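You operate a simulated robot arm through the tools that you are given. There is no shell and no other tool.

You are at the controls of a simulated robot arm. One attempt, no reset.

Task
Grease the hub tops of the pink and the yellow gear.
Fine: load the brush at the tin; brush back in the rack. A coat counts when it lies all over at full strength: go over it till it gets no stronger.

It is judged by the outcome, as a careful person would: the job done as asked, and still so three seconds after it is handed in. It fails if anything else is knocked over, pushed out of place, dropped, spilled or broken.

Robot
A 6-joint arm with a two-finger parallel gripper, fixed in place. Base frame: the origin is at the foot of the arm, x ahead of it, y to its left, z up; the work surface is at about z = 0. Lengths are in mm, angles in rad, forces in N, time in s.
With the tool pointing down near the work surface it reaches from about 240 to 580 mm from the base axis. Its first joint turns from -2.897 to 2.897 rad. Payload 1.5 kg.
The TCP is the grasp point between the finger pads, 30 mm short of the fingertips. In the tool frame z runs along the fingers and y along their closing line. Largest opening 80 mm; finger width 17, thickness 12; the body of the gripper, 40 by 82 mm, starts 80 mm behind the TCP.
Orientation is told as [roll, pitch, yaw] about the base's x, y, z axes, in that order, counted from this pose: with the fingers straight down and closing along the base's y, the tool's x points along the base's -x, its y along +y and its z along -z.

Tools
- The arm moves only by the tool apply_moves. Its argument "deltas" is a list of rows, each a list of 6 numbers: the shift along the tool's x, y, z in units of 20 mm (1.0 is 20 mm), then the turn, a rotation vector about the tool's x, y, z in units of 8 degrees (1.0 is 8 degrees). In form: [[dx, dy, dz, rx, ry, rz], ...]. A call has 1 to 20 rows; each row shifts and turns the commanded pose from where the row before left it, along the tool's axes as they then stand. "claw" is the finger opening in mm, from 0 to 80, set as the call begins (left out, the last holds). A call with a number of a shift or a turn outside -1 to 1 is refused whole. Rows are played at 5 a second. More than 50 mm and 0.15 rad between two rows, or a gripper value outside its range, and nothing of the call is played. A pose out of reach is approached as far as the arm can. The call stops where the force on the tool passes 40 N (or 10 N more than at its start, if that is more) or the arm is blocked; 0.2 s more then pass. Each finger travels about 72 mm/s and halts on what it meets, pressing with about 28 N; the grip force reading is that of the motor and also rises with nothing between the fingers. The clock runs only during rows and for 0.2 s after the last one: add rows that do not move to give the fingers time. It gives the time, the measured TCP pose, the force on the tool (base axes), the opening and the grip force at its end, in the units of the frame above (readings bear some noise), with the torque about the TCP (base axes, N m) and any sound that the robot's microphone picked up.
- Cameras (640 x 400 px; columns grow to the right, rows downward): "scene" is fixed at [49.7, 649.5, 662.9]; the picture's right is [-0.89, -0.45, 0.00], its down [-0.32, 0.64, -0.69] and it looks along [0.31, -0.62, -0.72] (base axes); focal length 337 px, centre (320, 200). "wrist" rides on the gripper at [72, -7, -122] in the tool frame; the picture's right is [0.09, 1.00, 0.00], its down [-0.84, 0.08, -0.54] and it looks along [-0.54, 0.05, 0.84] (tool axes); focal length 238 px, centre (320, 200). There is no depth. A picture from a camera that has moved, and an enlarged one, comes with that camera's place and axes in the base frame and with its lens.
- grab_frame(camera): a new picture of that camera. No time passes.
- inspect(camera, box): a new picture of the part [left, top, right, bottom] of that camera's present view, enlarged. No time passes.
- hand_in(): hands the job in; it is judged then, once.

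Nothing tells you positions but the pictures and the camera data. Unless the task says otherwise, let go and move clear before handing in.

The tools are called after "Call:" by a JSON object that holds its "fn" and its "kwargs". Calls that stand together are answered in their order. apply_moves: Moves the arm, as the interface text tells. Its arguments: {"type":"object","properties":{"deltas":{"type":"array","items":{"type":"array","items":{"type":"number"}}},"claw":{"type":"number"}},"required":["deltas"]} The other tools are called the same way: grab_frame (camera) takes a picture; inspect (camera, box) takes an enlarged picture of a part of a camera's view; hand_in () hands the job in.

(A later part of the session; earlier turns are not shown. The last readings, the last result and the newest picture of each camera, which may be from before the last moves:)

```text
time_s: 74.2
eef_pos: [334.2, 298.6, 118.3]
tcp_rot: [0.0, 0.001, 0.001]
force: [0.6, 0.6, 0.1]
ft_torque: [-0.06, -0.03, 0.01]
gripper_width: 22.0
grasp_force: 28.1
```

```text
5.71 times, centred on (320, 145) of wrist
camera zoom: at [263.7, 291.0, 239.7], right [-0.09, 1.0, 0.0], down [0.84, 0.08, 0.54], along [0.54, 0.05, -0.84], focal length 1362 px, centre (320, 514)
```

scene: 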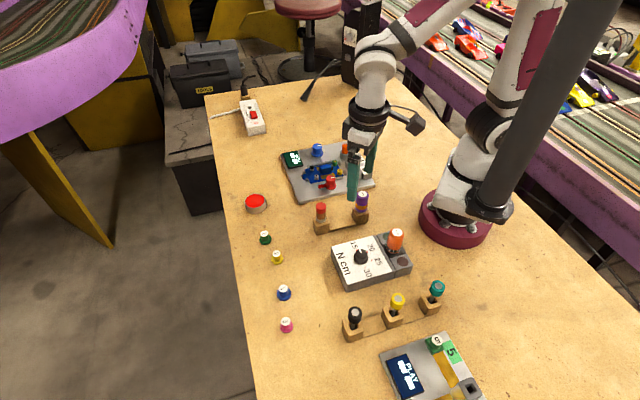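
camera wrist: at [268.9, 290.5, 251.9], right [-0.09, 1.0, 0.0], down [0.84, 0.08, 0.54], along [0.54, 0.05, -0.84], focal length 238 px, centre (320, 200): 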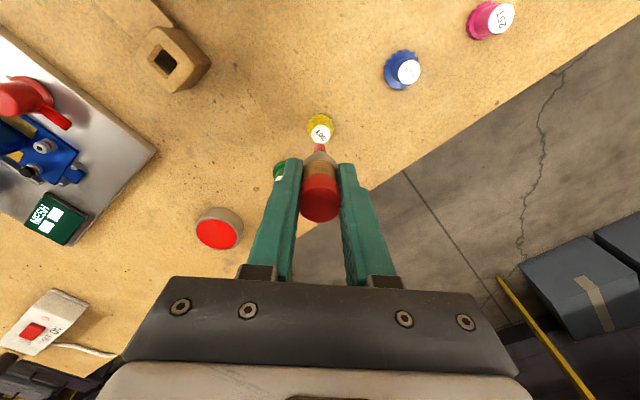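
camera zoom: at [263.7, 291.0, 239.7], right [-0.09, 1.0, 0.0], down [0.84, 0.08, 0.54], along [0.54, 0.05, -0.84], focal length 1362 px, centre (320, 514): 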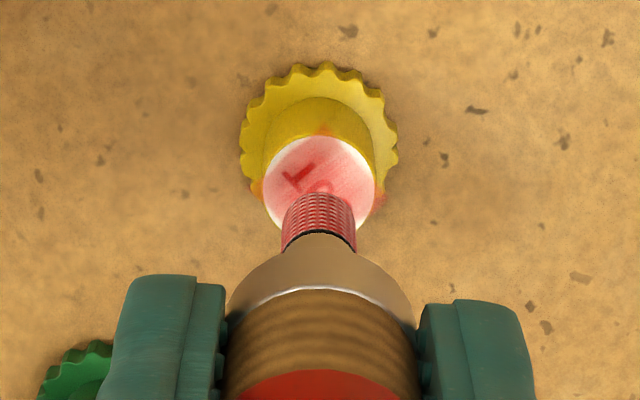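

Brush is about 1 mm off hub centre in −x; I'll correct and do inward strokes from the −y side.

Call:
{"fn": "apply_moves", "kwargs": {"deltas": [[-0.05, -0.24, 0.5, 0, 0, 0], [0, 0, 0.4, 0, 0, 0], [0, 0, 0.1, 0, 0, 0], [0, 0.14, 0, 0, 0, 0], [0, 0.14, 0, 0, 0, 0]]}}

Call:
{"fn": "apply_moves", "kwargs": {"deltas": [[0, 0, -0.1, 0, 0, 0], [-0.15, -0.25, 0, 0, 0, 0], [0, 0, 0.1, 0, 0, 0], [0, 0.14, 0, 0, 0, 0], [0, 0.14, 0, 0, 0, 0], [0, 0, -0.1, 0, 0, 0], [0.3, -0.28, 0, 0, 0, 0], [0, 0, 0.1, 0, 0, 0], [0, 0.14, 0, 0, 0, 0], [0, 0.14, 0, 0, 0, 0]]}}

Call:
{"fn": "apply_moves", "kwargs": {"deltas": [[-0.15, 0, -0.5, 0, 0, 0], [0, 0, -0.5, 0, 0, 0], [0, 0, 0, 0, 0, 0]]}}

Call:
{"fn": "inspect", "kwargs": {"camera": "scene", "box": [266, 240, 290, 264]}}

Call:
{"fn": "inspect", "kwargs": {"camera": "wrist", "box": [290, 110, 350, 180]}}

```text
time_s: 75.4
eef_pos: [336.1, 298.7, 97.1]
tcp_rot: [0.001, -0.002, 0.0]
force: [-0.3, -0.8, 2.4]
ft_torque: [-0.08, 0.03, -0.03]
gripper_width: 22.1
grasp_force: 27.6
```

```text
time_s: 77.6
eef_pos: [332.5, 298.6, 97.5]
tcp_rot: [0.0, 0.001, -0.001]
force: [0.8, -1.0, 2.3]
ft_torque: [-0.13, -0.01, -0.01]
gripper_width: 22.1
grasp_force: 28.0
```

```text
time_s: 78.4
eef_pos: [335.9, 299.2, 117.7]
tcp_rot: [0.002, -0.001, 0.0]
force: [0.6, 0.6, 0.5]
ft_torque: [-0.03, 0.01, 0.04]
gripper_width: 22.2
grasp_force: 28.5
```

```text
16.00 times, centred on (278, 252) of scene
camera zoom: at [49.7, 649.5, 662.9], right [-0.89, -0.45, 0.0], down [-0.32, 0.64, -0.69], along [0.31, -0.62, -0.72], focal length 5391 px, centre (992, -632)
```

zoom: 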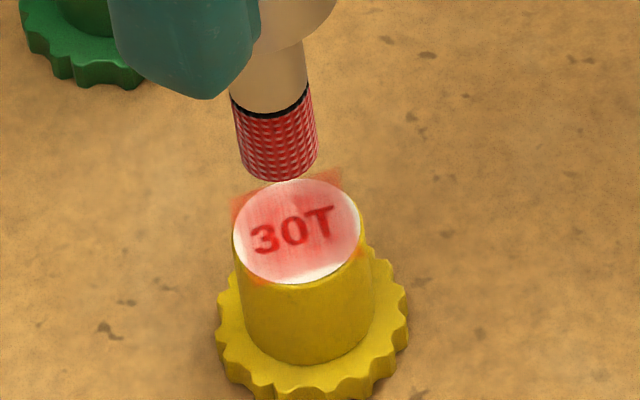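

```text
5.71 times, centred on (320, 145) of wrist
camera zoom: at [265.3, 292.9, 240.0], right [-0.09, 1.0, 0.0], down [0.84, 0.08, 0.54], along [0.54, 0.05, -0.84], focal length 1362 px, centre (320, 514)
```

zoom: 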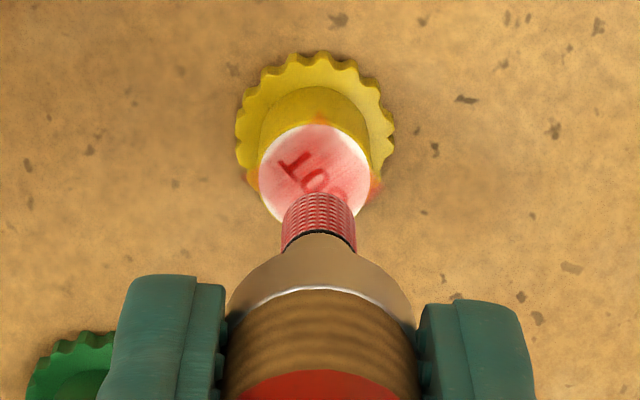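

The coat is strengthening gradually and moves with the gear. I'll do a light raster over the whole top now.

Call:
{"fn": "apply_moves", "kwargs": {"deltas": [[0.22, -0.22, 0.5, 0, 0, 0], [0, 0, 0.4, 0, 0, 0], [0, 0, 0.1, 0, 0, 0], [0, 0.2, 0, 0, 0, 0], [0, 0.2, 0, 0, 0, 0], [-0.1, 0, 0, 0, 0, 0], [0, -0.2, 0, 0, 0, 0], [0, -0.2, 0, 0, 0, 0], [-0.1, 0, 0, 0, 0, 0], [0, 0.2, 0, 0, 0, 0], [0, 0.2, 0, 0, 0, 0], [-0.1, 0, 0, 0, 0, 0], [0, -0.2, 0, 0, 0, 0], [0, -0.2, 0, 0, 0, 0], [-0.1, 0, 0, 0, 0, 0], [0, 0.2, 0, 0, 0, 0], [0, 0.2, 0, 0, 0, 0]]}}

Call:
{"fn": "apply_moves", "kwargs": {"deltas": [[0.2, -0.2, -0.5, 0, 0, 0], [0, 0, -0.5, 0, 0, 0], [0, 0, 0, 0, 0, 0]]}}

Call:
{"fn": "inspect", "kwargs": {"camera": "scene", "box": [266, 240, 290, 264]}}

Call:
{"fn": "inspect", "kwargs": {"camera": "wrist", "box": [290, 110, 350, 180]}}

```text
time_s: 82.0
eef_pos: [339.9, 302.2, 97.7]
tcp_rot: [-0.001, -0.001, 0.0]
force: [1.3, -5.1, 11.2]
ft_torque: [-0.39, -0.05, -0.01]
gripper_width: 22.0
grasp_force: 28.4
```

```text
time_s: 82.8
eef_pos: [336.7, 299.2, 118.0]
tcp_rot: [0.001, 0.0, 0.0]
force: [-0.5, 0.4, -0.3]
ft_torque: [-0.02, -0.03, 0.01]
gripper_width: 21.9
grasp_force: 28.2
```

```text
16.00 times, centred on (278, 252) of scene
camera zoom: at [49.7, 649.5, 662.9], right [-0.89, -0.45, 0.0], down [-0.32, 0.64, -0.69], along [0.31, -0.62, -0.72], focal length 5391 px, centre (992, -632)
```

zoom: 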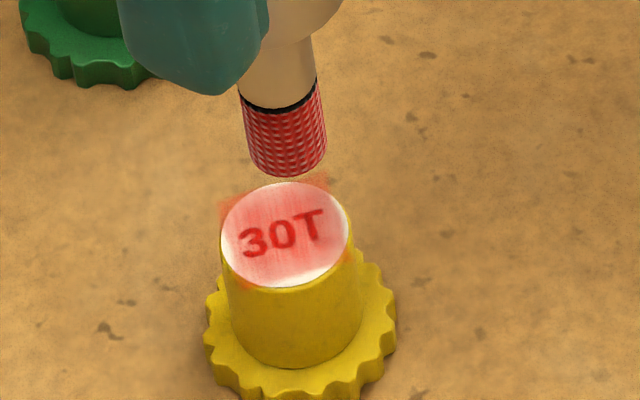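

```text
5.71 times, centred on (320, 145) of wrist
camera zoom: at [264.7, 291.9, 240.0], right [-0.09, 1.0, 0.0], down [0.84, 0.08, 0.54], along [0.54, 0.05, -0.84], focal length 1362 px, centre (320, 514)
```

zoom: 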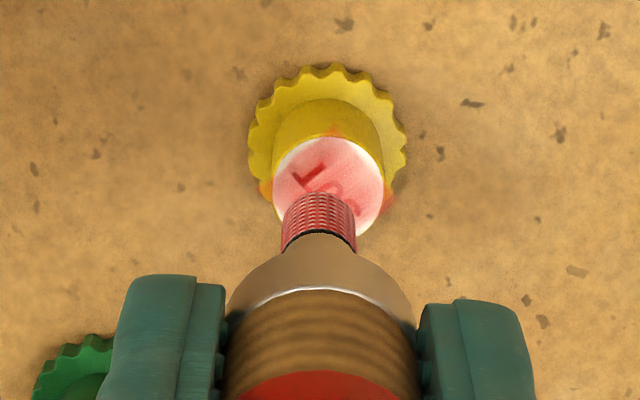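

The gear has crept about 2 mm from its start; I'll use strokes toward −y which both coat and ease it back.

Call:
{"fn": "apply_moves", "kwargs": {"deltas": [[-0.065, 0.335, 0.5, 0, 0, 0], [0, 0, 0.4, 0, 0, 0], [0, 0, 0.105, 0, 0, 0], [0, -0.15, 0, 0, 0, 0], [0, -0.15, 0, 0, 0, 0], [0, 0, -0.1, 0, 0, 0], [-0.15, 0.26, 0, 0, 0, 0], [0, 0, 0.1, 0, 0, 0], [0, -0.14, 0, 0, 0, 0], [0, -0.14, 0, 0, 0, 0], [0, 0, -0.1, 0, 0, 0], [0.3, 0.28, 0, 0, 0, 0], [0, 0, 0.1, 0, 0, 0], [0, -0.14, 0, 0, 0, 0], [0, -0.14, 0, 0, 0, 0], [0, 0, -0.1, 0, 0, 0], [-0.075, 0.3, 0, 0, 0, 0], [0, 0, 0.1, 0, 0, 0], [0, -0.15, 0, 0, 0, 0], [0, -0.15, 0, 0, 0, 0]]}}

Call:
{"fn": "apply_moves", "kwargs": {"deltas": [[0, 0, -0.1, 0, 0, 0], [-0.15, 0.3, 0, 0, 0, 0], [0, 0, 0.1, 0, 0, 0], [0, -0.15, 0, 0, 0, 0], [0, -0.15, 0, 0, 0, 0]]}}

Call:
{"fn": "apply_moves", "kwargs": {"deltas": [[0.075, 0, -0.5, 0, 0, 0], [0, 0, -0.505, 0, 0, 0], [0, 0, 0, 0, 0, 0]]}}

Call:
{"fn": "inspect", "kwargs": {"camera": "scene", "box": [266, 240, 290, 264]}}

Call:
{"fn": "inspect", "kwargs": {"camera": "wrist", "box": [290, 110, 350, 180]}}

```text
time_s: 87.0
eef_pos: [334.4, 298.8, 97.4]
tcp_rot: [0.0, -0.003, 0.0]
force: [-0.3, 1.7, 4.0]
ft_torque: [0.1, -0.01, -0.01]
gripper_width: 22.3
grasp_force: 28.4
```

```text
time_s: 88.2
eef_pos: [339.2, 299.2, 98.2]
tcp_rot: [-0.001, -0.001, -0.002]
force: [-0.1, -0.3, -0.4]
ft_torque: [0.01, 0.02, -0.02]
gripper_width: 22.0
grasp_force: 28.2
```

```text
time_s: 89.0
eef_pos: [336.7, 299.6, 117.0]
tcp_rot: [0.001, 0.0, -0.002]
force: [0.8, 0.1, -1.0]
ft_torque: [0.03, 0.0, -0.02]
gripper_width: 22.0
grasp_force: 27.7
```

```text
16.00 times, centred on (278, 252) of scene
camera zoom: at [49.7, 649.5, 662.9], right [-0.89, -0.45, 0.0], down [-0.32, 0.64, -0.69], along [0.31, -0.62, -0.72], focal length 5391 px, centre (992, -632)
```

zoom: 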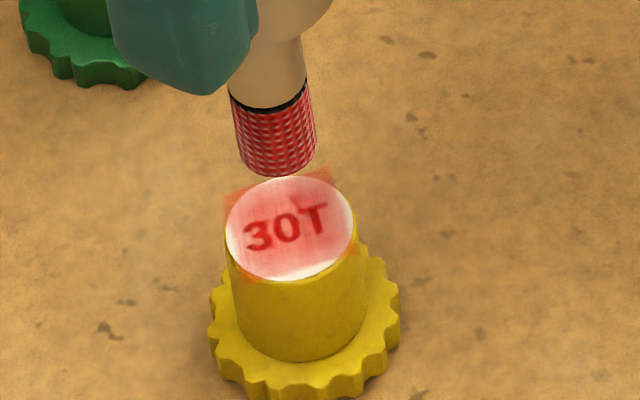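

```text
5.71 times, centred on (320, 145) of wrist
camera zoom: at [266.0, 292.4, 239.8], right [-0.09, 1.0, 0.0], down [0.84, 0.08, 0.54], along [0.54, 0.05, -0.84], focal length 1362 px, centre (320, 514)
```

zoom: 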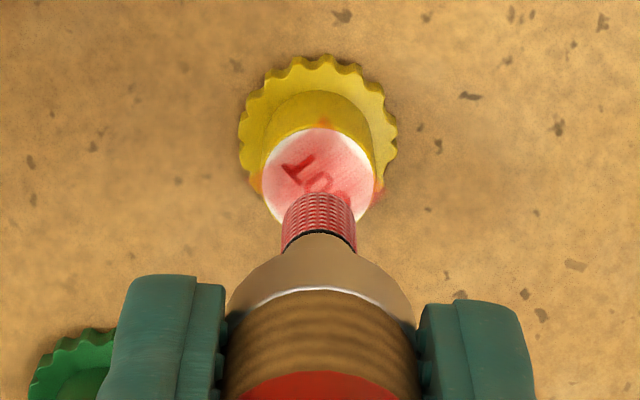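

The coat looks nearly level now and the gear is back within about 1 mm of its start. One more set of diagonal inward strokes to see if it still gets stronger.

Call:
{"fn": "apply_moves", "kwargs": {"deltas": [[-0.165, 0.165, 0.5, 0, 0, 0], [0, 0, 0.4, 0, 0, 0], [0, 0, 0.105, 0, 0, 0], [0.11, -0.11, 0, 0, 0, 0], [0.11, -0.11, 0, 0, 0, 0], [0, 0, -0.1, 0, 0, 0], [0.11, -0.11, 0, 0, 0, 0], [0, 0, 0.1, 0, 0, 0], [-0.11, 0.11, 0, 0, 0, 0], [-0.11, 0.11, 0, 0, 0, 0], [0, 0, -0.1, 0, 0, 0], [-0.11, -0.22, 0, 0, 0, 0], [0, 0, 0.1, 0, 0, 0], [0.11, 0.11, 0, 0, 0, 0], [0.11, 0.11, 0, 0, 0, 0], [0, 0, -0.1, 0, 0, 0], [0.11, 0.11, 0, 0, 0, 0], [0, 0, 0.1, 0, 0, 0], [-0.11, -0.11, 0, 0, 0, 0], [-0.11, -0.11, 0, 0, 0, 0]]}}

Call:
{"fn": "apply_moves", "kwargs": {"deltas": [[0.055, 0.055, -0.5, 0, 0, 0], [0, 0, -0.505, 0, 0, 0], [0, 0, 0, 0, 0, 0]]}}

Call:
{"fn": "inspect", "kwargs": {"camera": "scene", "box": [266, 240, 290, 264]}}

Call:
{"fn": "inspect", "kwargs": {"camera": "wrist", "box": [290, 110, 350, 180]}}

```text
time_s: 93.2
eef_pos: [338.0, 298.6, 97.0]
tcp_rot: [0.003, -0.003, 0.0]
force: [-1.1, 1.8, 5.0]
ft_torque: [0.16, 0.09, 0.0]
gripper_width: 22.2
grasp_force: 27.5
```

```text
time_s: 94.0
eef_pos: [337.6, 300.4, 117.6]
tcp_rot: [0.001, 0.001, -0.001]
force: [-0.7, 0.1, -0.7]
ft_torque: [0.0, 0.0, -0.01]
gripper_width: 22.3
grasp_force: 27.6
```

```text
16.00 times, centred on (278, 252) of scene
camera zoom: at [49.7, 649.5, 662.9], right [-0.89, -0.45, 0.0], down [-0.32, 0.64, -0.69], along [0.31, -0.62, -0.72], focal length 5391 px, centre (992, -632)
```

zoom: 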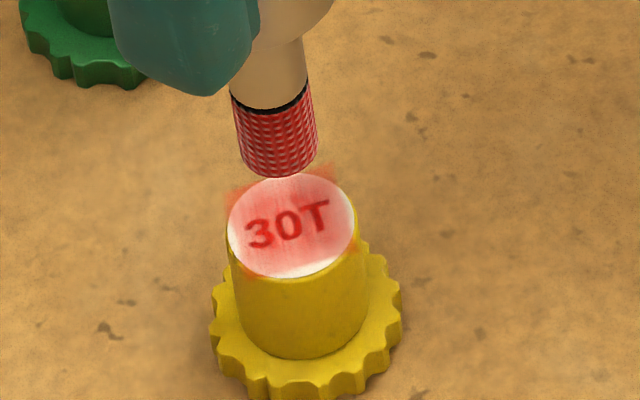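

```text
5.71 times, centred on (320, 145) of wrist
camera zoom: at [266.0, 292.1, 239.3], right [-0.09, 1.0, 0.0], down [0.84, 0.08, 0.54], along [0.54, 0.05, -0.84], focal length 1362 px, centre (320, 514)
```

zoom: 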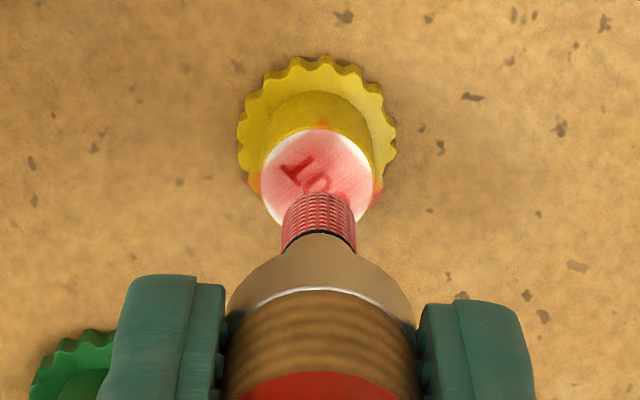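

No visible change from that set, so the yellow coat appears to be at its limit. Next I'll go to the pink gear at about (238, 425), passing around the blue one.

Call:
{"fn": "apply_moves", "kwargs": {"deltas": [[0, 0, -0.8, 0, 0, 0], [0, 0, -0.8, 0, 0, 0], [0.752, 0.365, 0, 0, 0, 0], [0.752, 0.365, 0, 0, 0, 0], [0.752, 0.365, 0, 0, 0, 0], [0.752, 0.365, 0, 0, 0, 0], [0.752, 0.365, 0, 0, 0, 0], [0.752, 0.365, 0, 0, 0, 0], [0.752, 0.365, 0, 0, 0, 0], [-0.07, 0.75, 0, 0, 0, 0], [-0.07, 0.75, 0, 0, 0, 0], [-0.07, 0.75, 0, 0, 0, 0], [-0.07, 0.75, 0, 0, 0, 0], [-0.07, 0.75, 0, 0, 0, 0], [0, 0, 0.8, 0, 0, 0], [0, 0, 0.5, 0, 0, 0], [0, 0, 0, 0, 0, 0], [0, 0, 0, 0, 0, 0]]}}

Call:
{"fn": "inspect", "kwargs": {"camera": "scene", "box": [266, 240, 290, 264]}}

Call:
{"fn": "inspect", "kwargs": {"camera": "scene", "box": [260, 290, 320, 340]}}

Call:
{"fn": "inspect", "kwargs": {"camera": "wrist", "box": [280, 90, 360, 190]}}

Call:
{"fn": "grab_frame", "kwargs": {"camera": "scene"}}

```text
time_s: 97.8
eef_pos: [239.1, 423.4, 123.5]
tcp_rot: [0.0, -0.001, 0.002]
force: [0.5, 0.8, -0.5]
ft_torque: [-0.01, 0.02, -0.02]
gripper_width: 22.0
grasp_force: 28.0
```

```text
16.00 times, centred on (278, 252) of scene
camera zoom: at [49.7, 649.5, 662.9], right [-0.89, -0.45, 0.0], down [-0.32, 0.64, -0.69], along [0.31, -0.62, -0.72], focal length 5391 px, centre (992, -632)
```

zoom: 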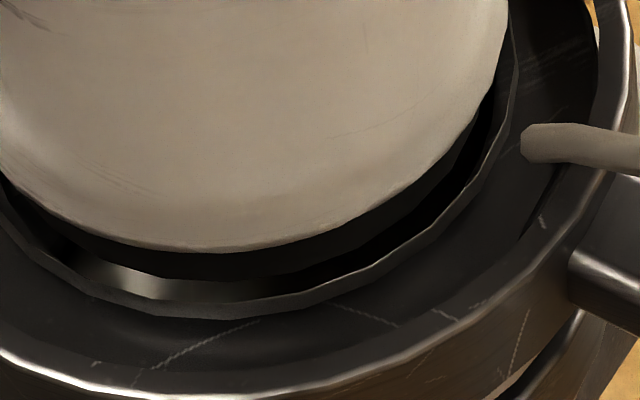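

```text
8.00 times, centred on (290, 315) of scene
camera zoom: at [49.7, 649.5, 662.9], right [-0.89, -0.45, 0.0], down [-0.32, 0.64, -0.69], along [0.31, -0.62, -0.72], focal length 2696 px, centre (560, -720)
```

zoom: 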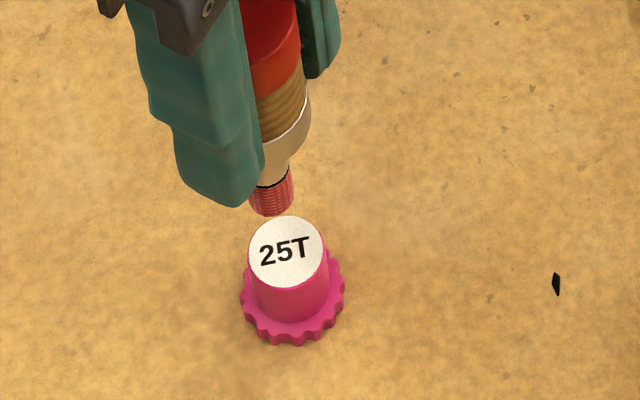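

```text
4.00 times, centred on (320, 140) of wrist
camera zoom: at [167.7, 417.8, 245.8], right [-0.09, 1.0, 0.0], down [0.84, 0.08, 0.54], along [0.54, 0.05, -0.84], focal length 953 px, centre (320, 440)
```

zoom: 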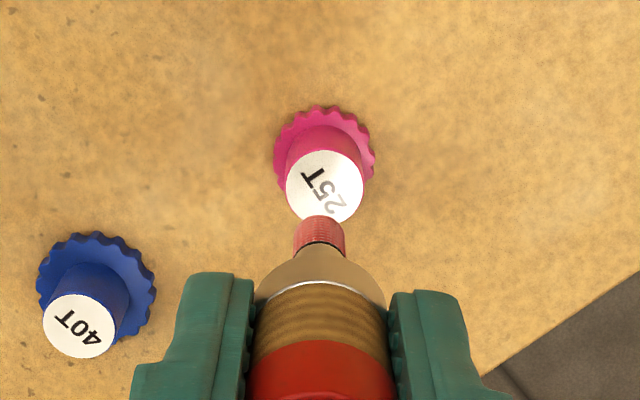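

```text
taken
```

scene: 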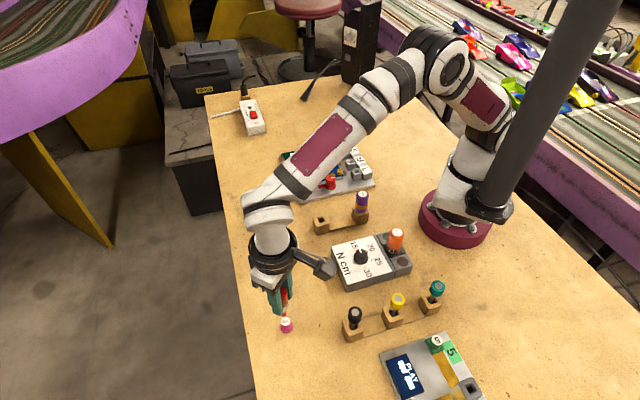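

The tip is about 3 mm too far in +x and 1 mm short in y relative to the pink hub. I'll correct and lower to just above.

Call:
{"fn": "apply_moves", "kwargs": {"deltas": [[0.145, 0.065, 0.4, 0, 0, 0], [0, 0, 0.4, 0, 0, 0], [0, 0, 0.35, 0, 0, 0], [0, 0, 0, 0, 0, 0], [0, 0, 0, 0, 0, 0]]}}

Call:
{"fn": "inspect", "kwargs": {"camera": "scene", "box": [274, 310, 298, 334]}}

Call:
{"fn": "inspect", "kwargs": {"camera": "wrist", "box": [290, 110, 350, 180]}}

```text
time_s: 99.0
eef_pos: [235.2, 427.0, 101.6]
tcp_rot: [0.0, -0.001, 0.0]
force: [0.2, 0.4, -0.4]
ft_torque: [-0.05, 0.02, -0.02]
gripper_width: 22.3
grasp_force: 27.8
```

```text
16.00 times, centred on (286, 322) of scene
camera zoom: at [49.7, 649.5, 662.9], right [-0.89, -0.45, 0.0], down [-0.32, 0.64, -0.69], along [0.31, -0.62, -0.72], focal length 5391 px, centre (864, -1752)
```

zoom: 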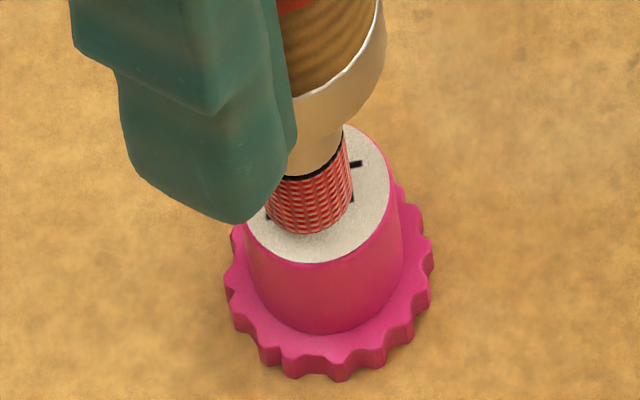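

```text
5.71 times, centred on (320, 145) of wrist
camera zoom: at [165.3, 420.4, 222.6], right [-0.09, 1.0, 0.0], down [0.84, 0.08, 0.54], along [0.54, 0.05, -0.84], focal length 1362 px, centre (320, 514)
```

zoom: 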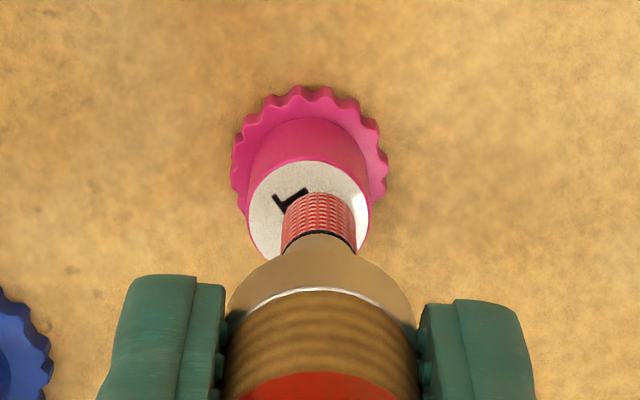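

Within ~1 mm now. I'll correct and find light contact at the pink hub.

Call:
{"fn": "apply_moves", "kwargs": {"deltas": [[0.015, -0.06, 0.08, 0, 0, 0], [0, 0, 0.05, 0, 0, 0], [0, 0, 0, 0, 0, 0]]}}

Call:
{"fn": "inspect", "kwargs": {"camera": "scene", "box": [274, 310, 298, 334]}}

```text
time_s: 99.8
eef_pos: [235.9, 425.8, 97.2]
tcp_rot: [-0.001, 0.001, 0.001]
force: [0.0, -0.3, 0.5]
ft_torque: [-0.04, -0.03, 0.0]
gripper_width: 22.1
grasp_force: 27.5
```

```text
16.00 times, centred on (286, 322) of scene
camera zoom: at [49.7, 649.5, 662.9], right [-0.89, -0.45, 0.0], down [-0.32, 0.64, -0.69], along [0.31, -0.62, -0.72], focal length 5391 px, centre (864, -1752)
```

zoom: 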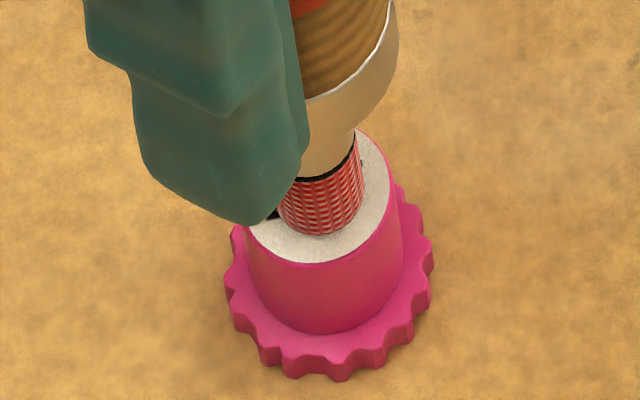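

Call:
{"fn": "apply_moves", "kwargs": {"deltas": [[0, 0, 0.02, 0, 0, 0], [0, 0, 0.02, 0, 0, 0], [0, 0, 0, 0, 0, 0]]}}

Call:
{"fn": "inspect", "kwargs": {"camera": "scene", "box": [274, 310, 298, 334]}}

```text
time_s: 100.6
eef_pos: [235.5, 425.9, 97.9]
tcp_rot: [0.001, -0.002, 0.002]
force: [-0.7, 0.3, 0.3]
ft_torque: [0.02, 0.0, -0.02]
gripper_width: 22.0
grasp_force: 28.4
```

```text
16.00 times, centred on (286, 322) of scene
camera zoom: at [49.7, 649.5, 662.9], right [-0.89, -0.45, 0.0], down [-0.32, 0.64, -0.69], along [0.31, -0.62, -0.72], focal length 5391 px, centre (864, -1752)
```

zoom: 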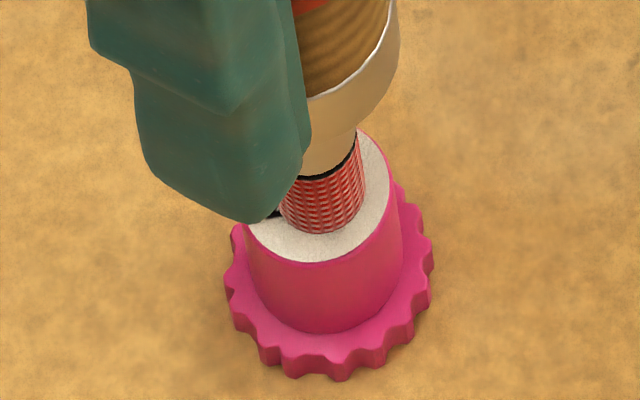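

Call:
{"fn": "apply_moves", "kwargs": {"deltas": [[0, 0, 0.02, 0, 0, 0], [0, 0, 0.02, 0, 0, 0], [0, 0, 0, 0, 0, 0]]}}

Call:
{"fn": "apply_moves", "kwargs": {"deltas": [[0, 0, 0.02, 0, 0, 0], [0, 0, 0, 0, 0, 0]]}}

Call:
{"fn": "inspect", "kwargs": {"camera": "scene", "box": [274, 310, 298, 334]}}

```text
time_s: 101.4
eef_pos: [235.6, 426.3, 96.8]
tcp_rot: [0.0, -0.002, 0.0]
force: [-0.2, 0.1, 10.6]
ft_torque: [-0.02, 0.04, -0.03]
gripper_width: 22.1
grasp_force: 28.1
```

```text
time_s: 102.0
eef_pos: [236.2, 425.3, 96.3]
tcp_rot: [0.001, -0.003, 0.0]
force: [-0.6, -0.8, 18.8]
ft_torque: [-0.06, -0.07, 0.02]
gripper_width: 22.1
grasp_force: 28.2
```

```text
16.00 times, centred on (286, 322) of scene
camera zoom: at [49.7, 649.5, 662.9], right [-0.89, -0.45, 0.0], down [-0.32, 0.64, -0.69], along [0.31, -0.62, -0.72], focal length 5391 px, centre (864, -1752)
```

zoom: 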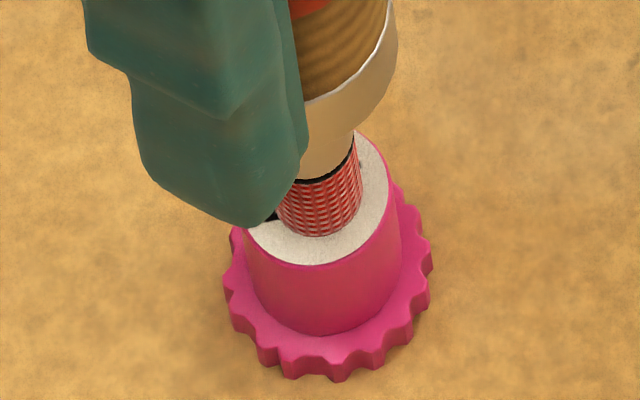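

Contact found (about z = 97 commanded). Now inward strokes from all four sides at light pressure, balanced so the gear doesn't drift.

Call:
{"fn": "apply_moves", "kwargs": {"deltas": [[0, 0, -0.135, 0, 0, 0], [0, 0.24, 0, 0, 0, 0], [0, 0, 0.1, 0, 0, 0], [0, -0.14, 0, 0, 0, 0], [0, -0.14, 0, 0, 0, 0], [0, 0, -0.1, 0, 0, 0], [0, -0.2, 0, 0, 0, 0], [0, 0, 0.1, 0, 0, 0], [0, 0.14, 0, 0, 0, 0], [0, 0.14, 0, 0, 0, 0], [0, 0, -0.1, 0, 0, 0], [-0.24, -0.04, 0, 0, 0, 0], [0, 0, 0.1, 0, 0, 0], [0.14, 0, 0, 0, 0, 0], [0.14, 0, 0, 0, 0, 0], [0, 0, -0.1, 0, 0, 0], [0.2, 0, 0, 0, 0, 0], [0, 0, 0.1, 0, 0, 0], [-0.14, 0, 0, 0, 0, 0], [-0.14, 0, 0, 0, 0, 0]]}}

Call:
{"fn": "apply_moves", "kwargs": {"deltas": [[0.04, 0, -0.5, 0, 0, 0], [0, 0, -0.5, 0, 0, 0], [0, 0, 0, 0, 0, 0]]}}

Call:
{"fn": "inspect", "kwargs": {"camera": "scene", "box": [274, 310, 298, 334]}}

Call:
{"fn": "inspect", "kwargs": {"camera": "wrist", "box": [290, 110, 350, 180]}}

```text
time_s: 106.2
eef_pos: [236.8, 426.6, 96.9]
tcp_rot: [0.002, -0.002, 0.0]
force: [-5.4, 1.1, 16.6]
ft_torque: [0.08, 0.41, 0.03]
gripper_width: 22.0
grasp_force: 27.8
```

```text
time_s: 107.0
eef_pos: [235.7, 426.4, 116.3]
tcp_rot: [-0.001, 0.0, 0.001]
force: [0.5, -0.3, -0.5]
ft_torque: [0.0, 0.0, 0.01]
gripper_width: 22.1
grasp_force: 29.0
```

```text
16.00 times, centred on (286, 322) of scene
camera zoom: at [49.7, 649.5, 662.9], right [-0.89, -0.45, 0.0], down [-0.32, 0.64, -0.69], along [0.31, -0.62, -0.72], focal length 5391 px, centre (864, -1752)
```

zoom: 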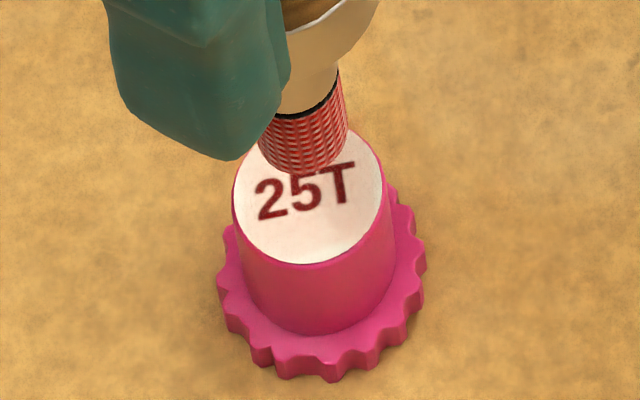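

```text
5.71 times, centred on (320, 145) of wrist
camera zoom: at [165.1, 420.0, 238.1], right [-0.09, 1.0, 0.0], down [0.84, 0.08, 0.54], along [0.54, 0.05, -0.84], focal length 1362 px, centre (320, 514)
```

zoom: 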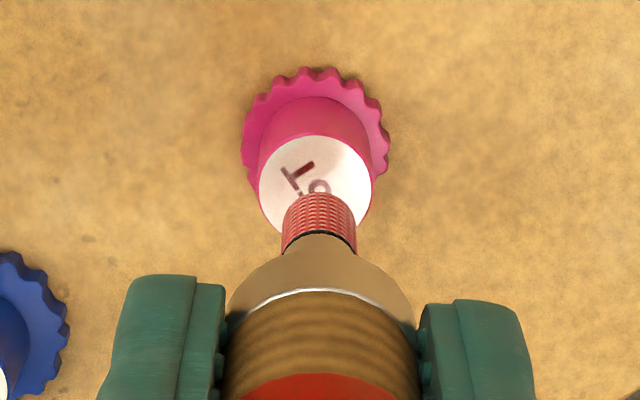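

Only a faint film so far, and the force was high (gear dragging rather than brush sliding). I'll repeat with lighter contact, which worked best on the yellow one.

Call:
{"fn": "apply_moves", "kwargs": {"deltas": [[-0.06, 0.225, 0.5, 0, 0, 0], [0, 0, 0.37, 0, 0, 0], [0, 0, 0.1, 0, 0, 0], [0, -0.14, 0, 0, 0, 0], [0, -0.14, 0, 0, 0, 0]]}}

Call:
{"fn": "apply_moves", "kwargs": {"deltas": [[0, 0, -0.1, 0, 0, 0], [0, -0.2, 0, 0, 0, 0], [0, 0, 0.1, 0, 0, 0], [0, 0.14, 0, 0, 0, 0], [0, 0.14, 0, 0, 0, 0]]}}

Call:
{"fn": "apply_moves", "kwargs": {"deltas": [[0, 0, -0.1, 0, 0, 0], [-0.24, -0.04, 0, 0, 0, 0], [0, 0, 0.1, 0, 0, 0], [0.14, 0, 0, 0, 0, 0], [0.14, 0, 0, 0, 0, 0]]}}

Call:
{"fn": "apply_moves", "kwargs": {"deltas": [[0.04, 0, -0.5, 0, 0, 0], [0, 0, -0.5, 0, 0, 0], [0, 0, 0, 0, 0, 0]]}}

Call:
{"fn": "inspect", "kwargs": {"camera": "scene", "box": [274, 310, 298, 334]}}

Call:
{"fn": "inspect", "kwargs": {"camera": "wrist", "box": [290, 110, 350, 180]}}

```text
time_s: 108.2
eef_pos: [237.1, 425.0, 97.8]
tcp_rot: [0.001, -0.001, 0.0]
force: [-0.5, 0.5, 1.8]
ft_torque: [0.05, 0.01, -0.01]
gripper_width: 22.1
grasp_force: 27.8
```

```text
time_s: 109.4
eef_pos: [236.5, 426.8, 96.5]
tcp_rot: [0.002, -0.002, 0.001]
force: [0.4, -2.8, 7.6]
ft_torque: [-0.2, -0.08, 0.0]
gripper_width: 22.2
grasp_force: 27.8
```

```text
time_s: 110.6
eef_pos: [235.0, 425.0, 98.5]
tcp_rot: [0.0, -0.001, -0.002]
force: [0.7, 0.2, 1.7]
ft_torque: [-0.02, -0.08, -0.02]
gripper_width: 22.2
grasp_force: 28.0
```

```text
time_s: 111.4
eef_pos: [234.9, 424.6, 117.5]
tcp_rot: [-0.001, -0.001, -0.001]
force: [0.6, -0.2, -0.3]
ft_torque: [-0.03, 0.01, 0.0]
gripper_width: 22.1
grasp_force: 28.6
```

```text
16.00 times, centred on (286, 322) of scene
camera zoom: at [49.7, 649.5, 662.9], right [-0.89, -0.45, 0.0], down [-0.32, 0.64, -0.69], along [0.31, -0.62, -0.72], focal length 5391 px, centre (864, -1752)
```

zoom: 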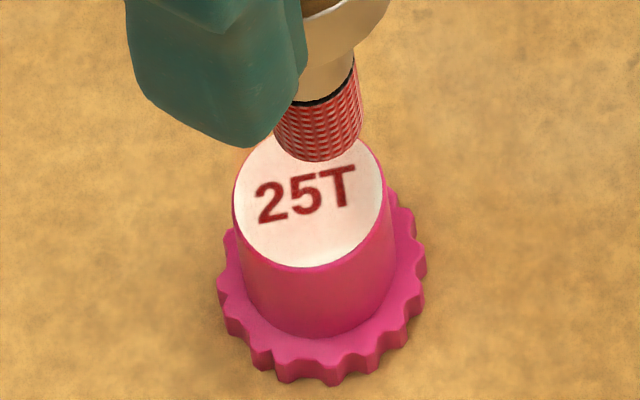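

```text
5.71 times, centred on (320, 145) of wrist
camera zoom: at [163.7, 418.3, 239.5], right [-0.09, 1.0, 0.0], down [0.84, 0.08, 0.54], along [0.54, 0.05, -0.84], focal length 1362 px, centre (320, 514)
```

zoom: 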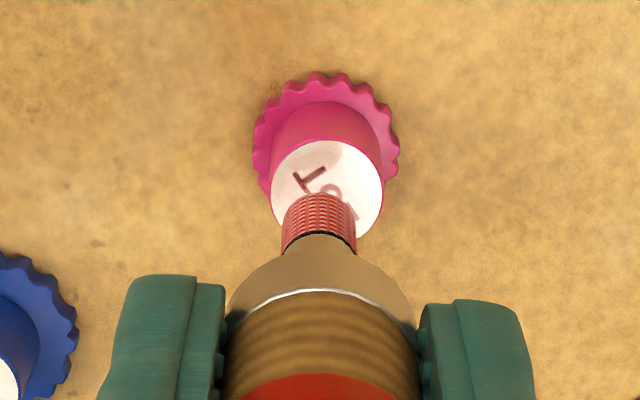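

Faint progress. The brush was about 2 mm off hub centre in those; I'll re-centre and try very light strokes toward −y, as in the set that worked best on yellow.

Call:
{"fn": "apply_moves", "kwargs": {"deltas": [[-0.1, 0.33, 0.5, 0, 0, 0], [0, 0, 0.37, 0, 0, 0], [0, 0, 0.095, 0, 0, 0], [0, -0.14, 0, 0, 0, 0], [0, -0.14, 0, 0, 0, 0], [0, 0, -0.1, 0, 0, 0], [-0.15, 0.25, 0, 0, 0, 0], [0, 0, 0.1, 0, 0, 0], [0, -0.14, 0, 0, 0, 0], [0, -0.14, 0, 0, 0, 0], [0, 0, -0.1, 0, 0, 0], [0.3, 0.28, 0, 0, 0, 0], [0, 0, 0.1, 0, 0, 0], [0, -0.14, 0, 0, 0, 0], [0, -0.14, 0, 0, 0, 0]]}}

Call:
{"fn": "apply_moves", "kwargs": {"deltas": [[-0.15, 0, -0.5, 0, 0, 0], [0, 0, -0.5, 0, 0, 0], [0, 0, 0, 0, 0, 0]]}}

Call:
{"fn": "inspect", "kwargs": {"camera": "scene", "box": [274, 310, 298, 334]}}

Call:
{"fn": "inspect", "kwargs": {"camera": "wrist", "box": [290, 110, 350, 180]}}

```text
time_s: 114.6
eef_pos: [234.2, 425.5, 98.9]
tcp_rot: [0.0, 0.001, 0.0]
force: [0.7, 0.8, 0.5]
ft_torque: [0.02, -0.02, 0.03]
gripper_width: 22.3
grasp_force: 28.3
```

```text
time_s: 115.4
eef_pos: [237.0, 425.6, 118.4]
tcp_rot: [0.0, -0.003, 0.0]
force: [1.1, 0.6, 0.9]
ft_torque: [0.01, 0.02, 0.01]
gripper_width: 21.8
grasp_force: 28.3
```

```text
16.00 times, centred on (286, 322) of scene
camera zoom: at [49.7, 649.5, 662.9], right [-0.89, -0.45, 0.0], down [-0.32, 0.64, -0.69], along [0.31, -0.62, -0.72], focal length 5391 px, centre (864, -1752)
```

zoom: 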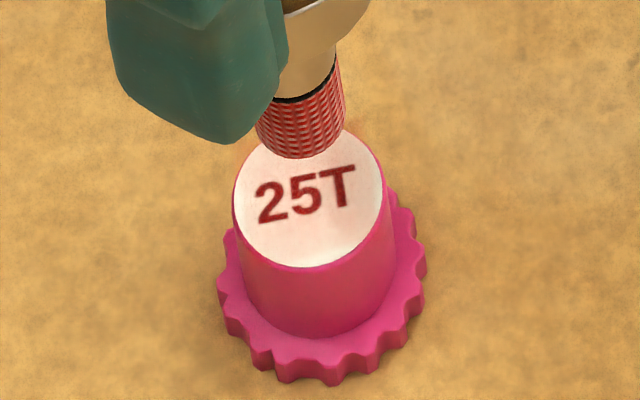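

```text
5.71 times, centred on (320, 145) of wrist
camera zoom: at [165.4, 419.3, 240.7], right [-0.09, 1.0, 0.0], down [0.84, 0.08, 0.54], along [0.54, 0.05, -0.84], focal length 1362 px, centre (320, 514)
```

zoom: 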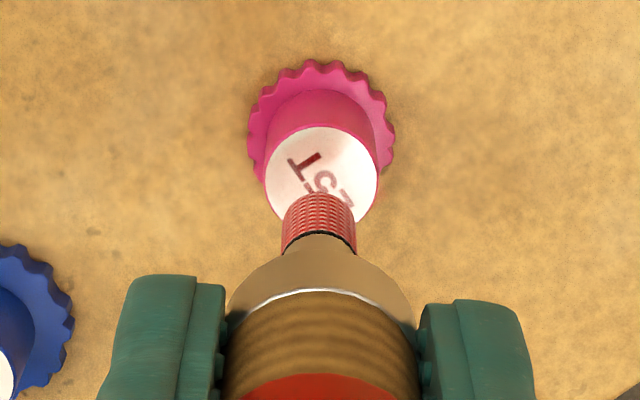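

Those strokes missed contact altogether. I'll do a raster over the hub with moderate contact instead.

Call:
{"fn": "apply_moves", "kwargs": {"deltas": [[0.2, -0.16, 0.5, 0, 0, 0], [0, 0, 0.4, 0, 0, 0], [0, 0, 0.125, 0, 0, 0], [0, 0.2, 0, 0, 0, 0], [0, 0.2, 0, 0, 0, 0], [-0.1, 0, 0, 0, 0, 0], [0, -0.2, 0, 0, 0, 0], [0, -0.2, 0, 0, 0, 0], [-0.1, 0, 0, 0, 0, 0], [0, 0.2, 0, 0, 0, 0], [0, 0.2, 0, 0, 0, 0], [-0.1, 0, 0, 0, 0, 0], [0, -0.2, 0, 0, 0, 0], [0, -0.2, 0, 0, 0, 0], [-0.1, 0, 0, 0, 0, 0], [0, 0.2, 0, 0, 0, 0], [0, 0.2, 0, 0, 0, 0]]}}

Call:
{"fn": "apply_moves", "kwargs": {"deltas": [[0.2, -0.2, -0.5, 0, 0, 0], [0, 0, -0.5, 0, 0, 0], [0, 0, 0, 0, 0, 0]]}}

Call:
{"fn": "inspect", "kwargs": {"camera": "scene", "box": [274, 310, 298, 334]}}

Call:
{"fn": "inspect", "kwargs": {"camera": "wrist", "box": [290, 110, 350, 180]}}

```text
time_s: 119.0
eef_pos: [241.4, 431.5, 97.4]
tcp_rot: [0.001, -0.001, -0.001]
force: [0.3, -2.1, 4.9]
ft_torque: [-0.16, -0.01, -0.02]
gripper_width: 22.3
grasp_force: 27.9
```

```text
time_s: 119.8
eef_pos: [236.3, 427.3, 117.0]
tcp_rot: [0.0, -0.001, -0.001]
force: [-0.5, -0.1, 0.7]
ft_torque: [-0.02, 0.01, -0.03]
gripper_width: 22.2
grasp_force: 28.2
```

```text
16.00 times, centred on (286, 322) of scene
camera zoom: at [49.7, 649.5, 662.9], right [-0.89, -0.45, 0.0], down [-0.32, 0.64, -0.69], along [0.31, -0.62, -0.72], focal length 5391 px, centre (864, -1752)
```

zoom: 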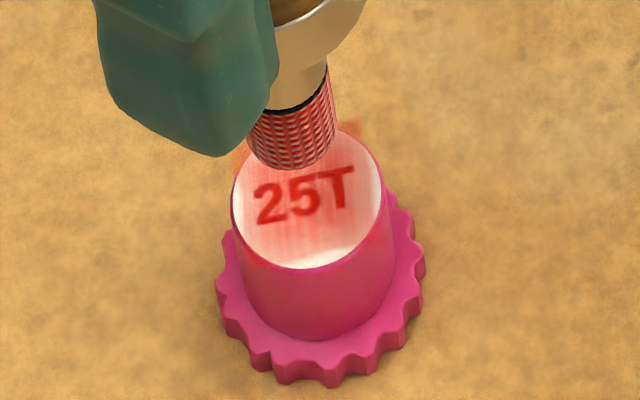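

```text
5.71 times, centred on (320, 145) of wrist
camera zoom: at [166.2, 420.4, 238.8], right [-0.09, 1.0, 0.0], down [0.84, 0.08, 0.54], along [0.54, 0.05, -0.84], focal length 1362 px, centre (320, 514)
```

zoom: 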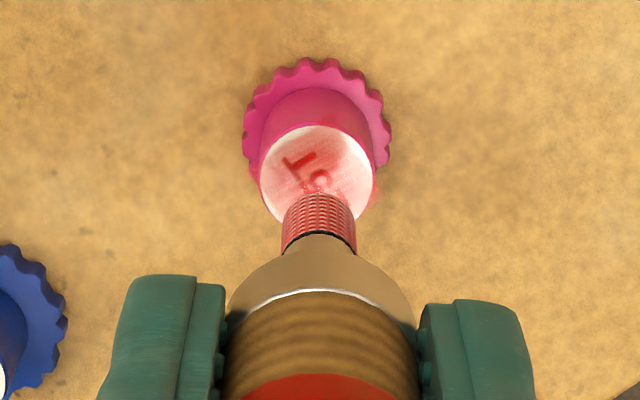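

The raster gave a big improvement on pink. I'll follow with a raster in the x direction.

Call:
{"fn": "apply_moves", "kwargs": {"deltas": [[-0.175, 0.195, 0.5, 0, 0, 0], [0, 0, 0.4, 0, 0, 0], [0, 0, 0.1, 0, 0, 0], [0.2, 0, 0, 0, 0, 0], [0.2, 0, 0, 0, 0, 0], [0, -0.1, 0, 0, 0, 0], [-0.2, 0, 0, 0, 0, 0], [-0.2, 0, 0, 0, 0, 0], [0, -0.1, 0, 0, 0, 0], [0.2, 0, 0, 0, 0, 0], [0.2, 0, 0, 0, 0, 0], [0, -0.1, 0, 0, 0, 0], [-0.2, 0, 0, 0, 0, 0], [-0.2, 0, 0, 0, 0, 0], [0, -0.1, 0, 0, 0, 0], [0.2, 0, 0, 0, 0, 0], [0.2, 0, 0, 0, 0, 0]]}}

Call:
{"fn": "apply_moves", "kwargs": {"deltas": [[-0.2, 0.2, -0.5, 0, 0, 0], [0, 0, -0.5, 0, 0, 0], [0, 0, 0, 0, 0, 0]]}}

Call:
{"fn": "inspect", "kwargs": {"camera": "scene", "box": [274, 310, 298, 334]}}

Call:
{"fn": "inspect", "kwargs": {"camera": "wrist", "box": [290, 110, 350, 180]}}

```text
time_s: 123.4
eef_pos: [233.2, 422.8, 97.4]
tcp_rot: [0.002, -0.002, 0.001]
force: [0.1, 0.5, -0.2]
ft_torque: [0.02, 0.01, 0.0]
gripper_width: 21.9
grasp_force: 27.7
```

```text
time_s: 124.2
eef_pos: [236.3, 426.7, 119.2]
tcp_rot: [-0.001, -0.001, 0.001]
force: [-0.1, 1.0, -0.8]
ft_torque: [0.01, 0.04, 0.01]
gripper_width: 22.3
grasp_force: 27.6
```

```text
16.00 times, centred on (286, 322) of scene
camera zoom: at [49.7, 649.5, 662.9], right [-0.89, -0.45, 0.0], down [-0.32, 0.64, -0.69], along [0.31, -0.62, -0.72], focal length 5391 px, centre (864, -1752)
```

zoom: 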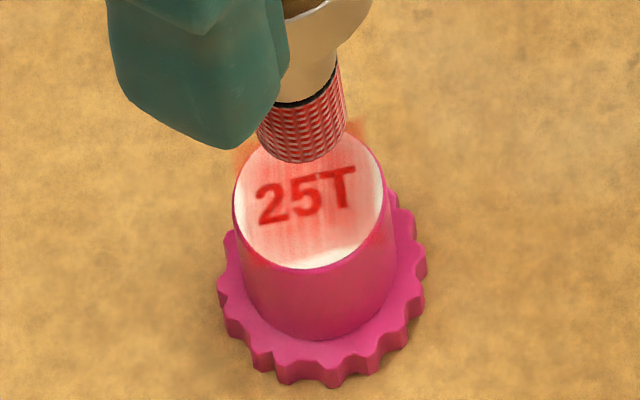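

```text
5.71 times, centred on (320, 145) of wrist
camera zoom: at [165.2, 419.5, 240.1], right [-0.09, 1.0, 0.0], down [0.84, 0.08, 0.54], along [0.54, 0.05, -0.84], focal length 1362 px, centre (320, 514)
```

zoom: 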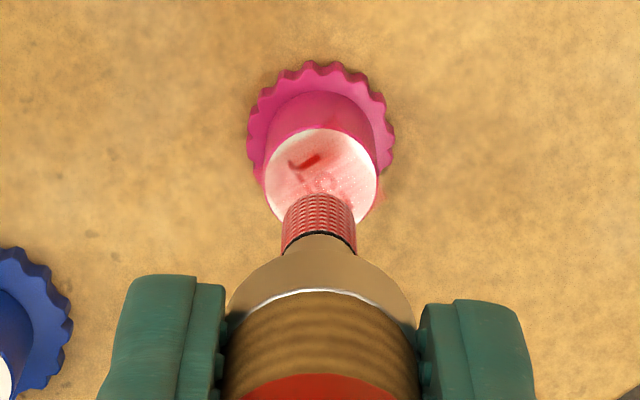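

That pass was barely in contact. I'll land again, check the force, then raster.

Call:
{"fn": "apply_moves", "kwargs": {"deltas": [[-0.205, 0.235, 0.5, 0, 0, 0], [0, 0, 0.4, 0, 0, 0], [0, 0, 0.11, 0, 0, 0], [0, 0, 0, 0, 0, 0]]}}

```text
time_s: 125.2
eef_pos: [238.7, 430.7, 97.9]
tcp_rot: [0.002, -0.001, 0.0]
force: [-0.1, 0.9, 2.9]
ft_torque: [-0.01, 0.01, -0.01]
gripper_width: 22.2
grasp_force: 28.4
```

Call:
{"fn": "apply_moves", "kwargs": {"deltas": [[0.2, 0, 0.01, 0, 0, 0], [0.2, 0, 0, 0, 0, 0], [0, -0.1, 0, 0, 0, 0], [-0.2, 0, 0, 0, 0, 0], [-0.2, 0, 0, 0, 0, 0], [0, -0.1, 0, 0, 0, 0]]}}

Call:
{"fn": "apply_moves", "kwargs": {"deltas": [[0.2, 0, 0, 0, 0, 0], [0.2, 0, 0, 0, 0, 0], [0, -0.1, 0, 0, 0, 0], [-0.2, 0, 0, 0, 0, 0], [-0.2, 0, 0, 0, 0, 0], [0, -0.1, 0, 0, 0, 0], [0.2, 0, 0, 0, 0, 0], [0.2, 0, 0, 0, 0, 0]]}}

Call:
{"fn": "apply_moves", "kwargs": {"deltas": [[-0.2, 0.2, -0.5, 0, 0, 0], [0, 0, -0.5, 0, 0, 0], [0, 0, 0, 0, 0, 0]]}}

Call:
{"fn": "inspect", "kwargs": {"camera": "scene", "box": [274, 310, 298, 334]}}

Call:
{"fn": "inspect", "kwargs": {"camera": "wrist", "box": [290, 110, 350, 180]}}

```text
time_s: 126.6
eef_pos: [240.9, 427.2, 96.6]
tcp_rot: [0.002, 0.0, 0.001]
force: [-1.3, 2.8, 8.2]
ft_torque: [0.24, 0.04, 0.03]
gripper_width: 22.1
grasp_force: 27.4
```

```text
time_s: 128.4
eef_pos: [233.1, 423.1, 97.4]
tcp_rot: [-0.001, -0.002, 0.0]
force: [1.2, -0.1, 1.8]
ft_torque: [0.01, -0.04, -0.01]
gripper_width: 21.8
grasp_force: 28.4
```

```text
time_s: 129.2
eef_pos: [235.4, 426.0, 118.3]
tcp_rot: [0.0, -0.001, 0.0]
force: [-1.2, -0.2, 0.0]
ft_torque: [-0.01, -0.02, -0.01]
gripper_width: 22.3
grasp_force: 27.8
```

```text
16.00 times, centred on (286, 322) of scene
camera zoom: at [49.7, 649.5, 662.9], right [-0.89, -0.45, 0.0], down [-0.32, 0.64, -0.69], along [0.31, -0.62, -0.72], focal length 5391 px, centre (864, -1752)
```

zoom: 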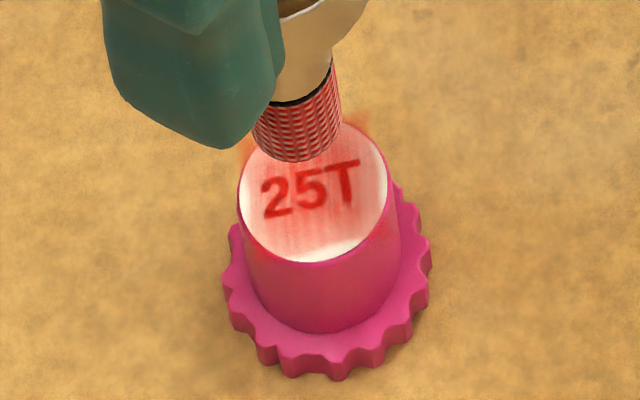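

```text
5.71 times, centred on (320, 145) of wrist
camera zoom: at [165.8, 419.7, 239.9], right [-0.09, 1.0, 0.0], down [0.84, 0.08, 0.54], along [0.54, 0.05, -0.84], focal length 1362 px, centre (320, 514)
```

zoom: 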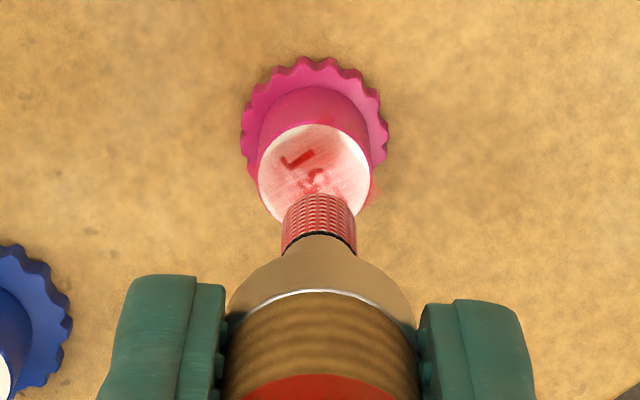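

The pink coat is now close to the yellow one in strength. I'll keep going with another raster in y-lines and watch for any further strengthening.

Call:
{"fn": "apply_moves", "kwargs": {"deltas": [[-0.18, 0.17, 0.5, 0, 0, 0], [0, 0, 0.4, 0, 0, 0], [0, 0, 0.1, 0, 0, 0], [0, -0.2, 0, 0, 0, 0], [0, -0.2, 0, 0, 0, 0], [0.1, 0, 0, 0, 0, 0], [0, 0.2, 0, 0, 0, 0], [0, 0.2, 0, 0, 0, 0], [0.1, 0, 0, 0, 0, 0]]}}

Call:
{"fn": "apply_moves", "kwargs": {"deltas": [[0, -0.2, 0, 0, 0, 0], [0, -0.2, 0, 0, 0, 0], [0.1, 0, 0, 0, 0, 0], [0, 0.2, 0, 0, 0, 0], [0, 0.2, 0, 0, 0, 0], [0.1, 0, 0, 0, 0, 0], [0, -0.2, 0, 0, 0, 0], [0, -0.2, 0, 0, 0, 0]]}}

Call:
{"fn": "apply_moves", "kwargs": {"deltas": [[-0.2, 0.2, -0.5, 0, 0, 0], [0, 0, -0.5, 0, 0, 0], [0, 0, 0, 0, 0, 0]]}}

Call:
{"fn": "inspect", "kwargs": {"camera": "scene", "box": [274, 310, 298, 334]}}

Call:
{"fn": "inspect", "kwargs": {"camera": "wrist", "box": [290, 110, 350, 180]}}

```text
time_s: 131.2
eef_pos: [236.3, 429.5, 97.7]
tcp_rot: [0.002, -0.003, 0.001]
force: [0.7, -0.1, 2.5]
ft_torque: [-0.02, -0.06, 0.01]
gripper_width: 22.1
grasp_force: 27.9
```

```text
time_s: 133.0
eef_pos: [232.8, 422.3, 97.4]
tcp_rot: [0.002, -0.002, -0.002]
force: [0.0, 1.0, 2.7]
ft_torque: [0.1, 0.03, -0.01]
gripper_width: 22.3
grasp_force: 27.7
```

```text
time_s: 133.8
eef_pos: [236.8, 426.2, 116.5]
tcp_rot: [0.0, -0.001, 0.001]
force: [-0.1, -0.2, 0.0]
ft_torque: [0.04, 0.0, 0.0]
gripper_width: 22.4
grasp_force: 27.9
```

```text
16.00 times, centred on (286, 322) of scene
camera zoom: at [49.7, 649.5, 662.9], right [-0.89, -0.45, 0.0], down [-0.32, 0.64, -0.69], along [0.31, -0.62, -0.72], focal length 5391 px, centre (864, -1752)
```

zoom: 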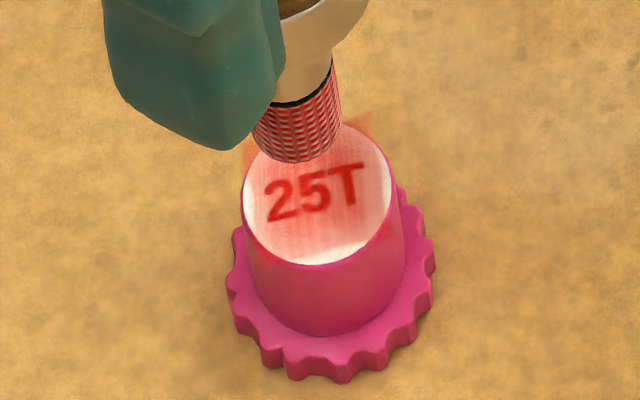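

```text
5.71 times, centred on (320, 145) of wrist
camera zoom: at [166.0, 419.4, 238.8], right [-0.09, 1.0, 0.0], down [0.84, 0.08, 0.54], along [0.54, 0.05, -0.84], focal length 1362 px, centre (320, 514)
```

zoom: 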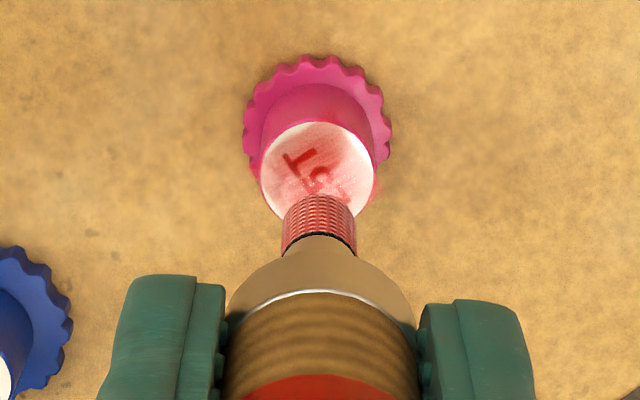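

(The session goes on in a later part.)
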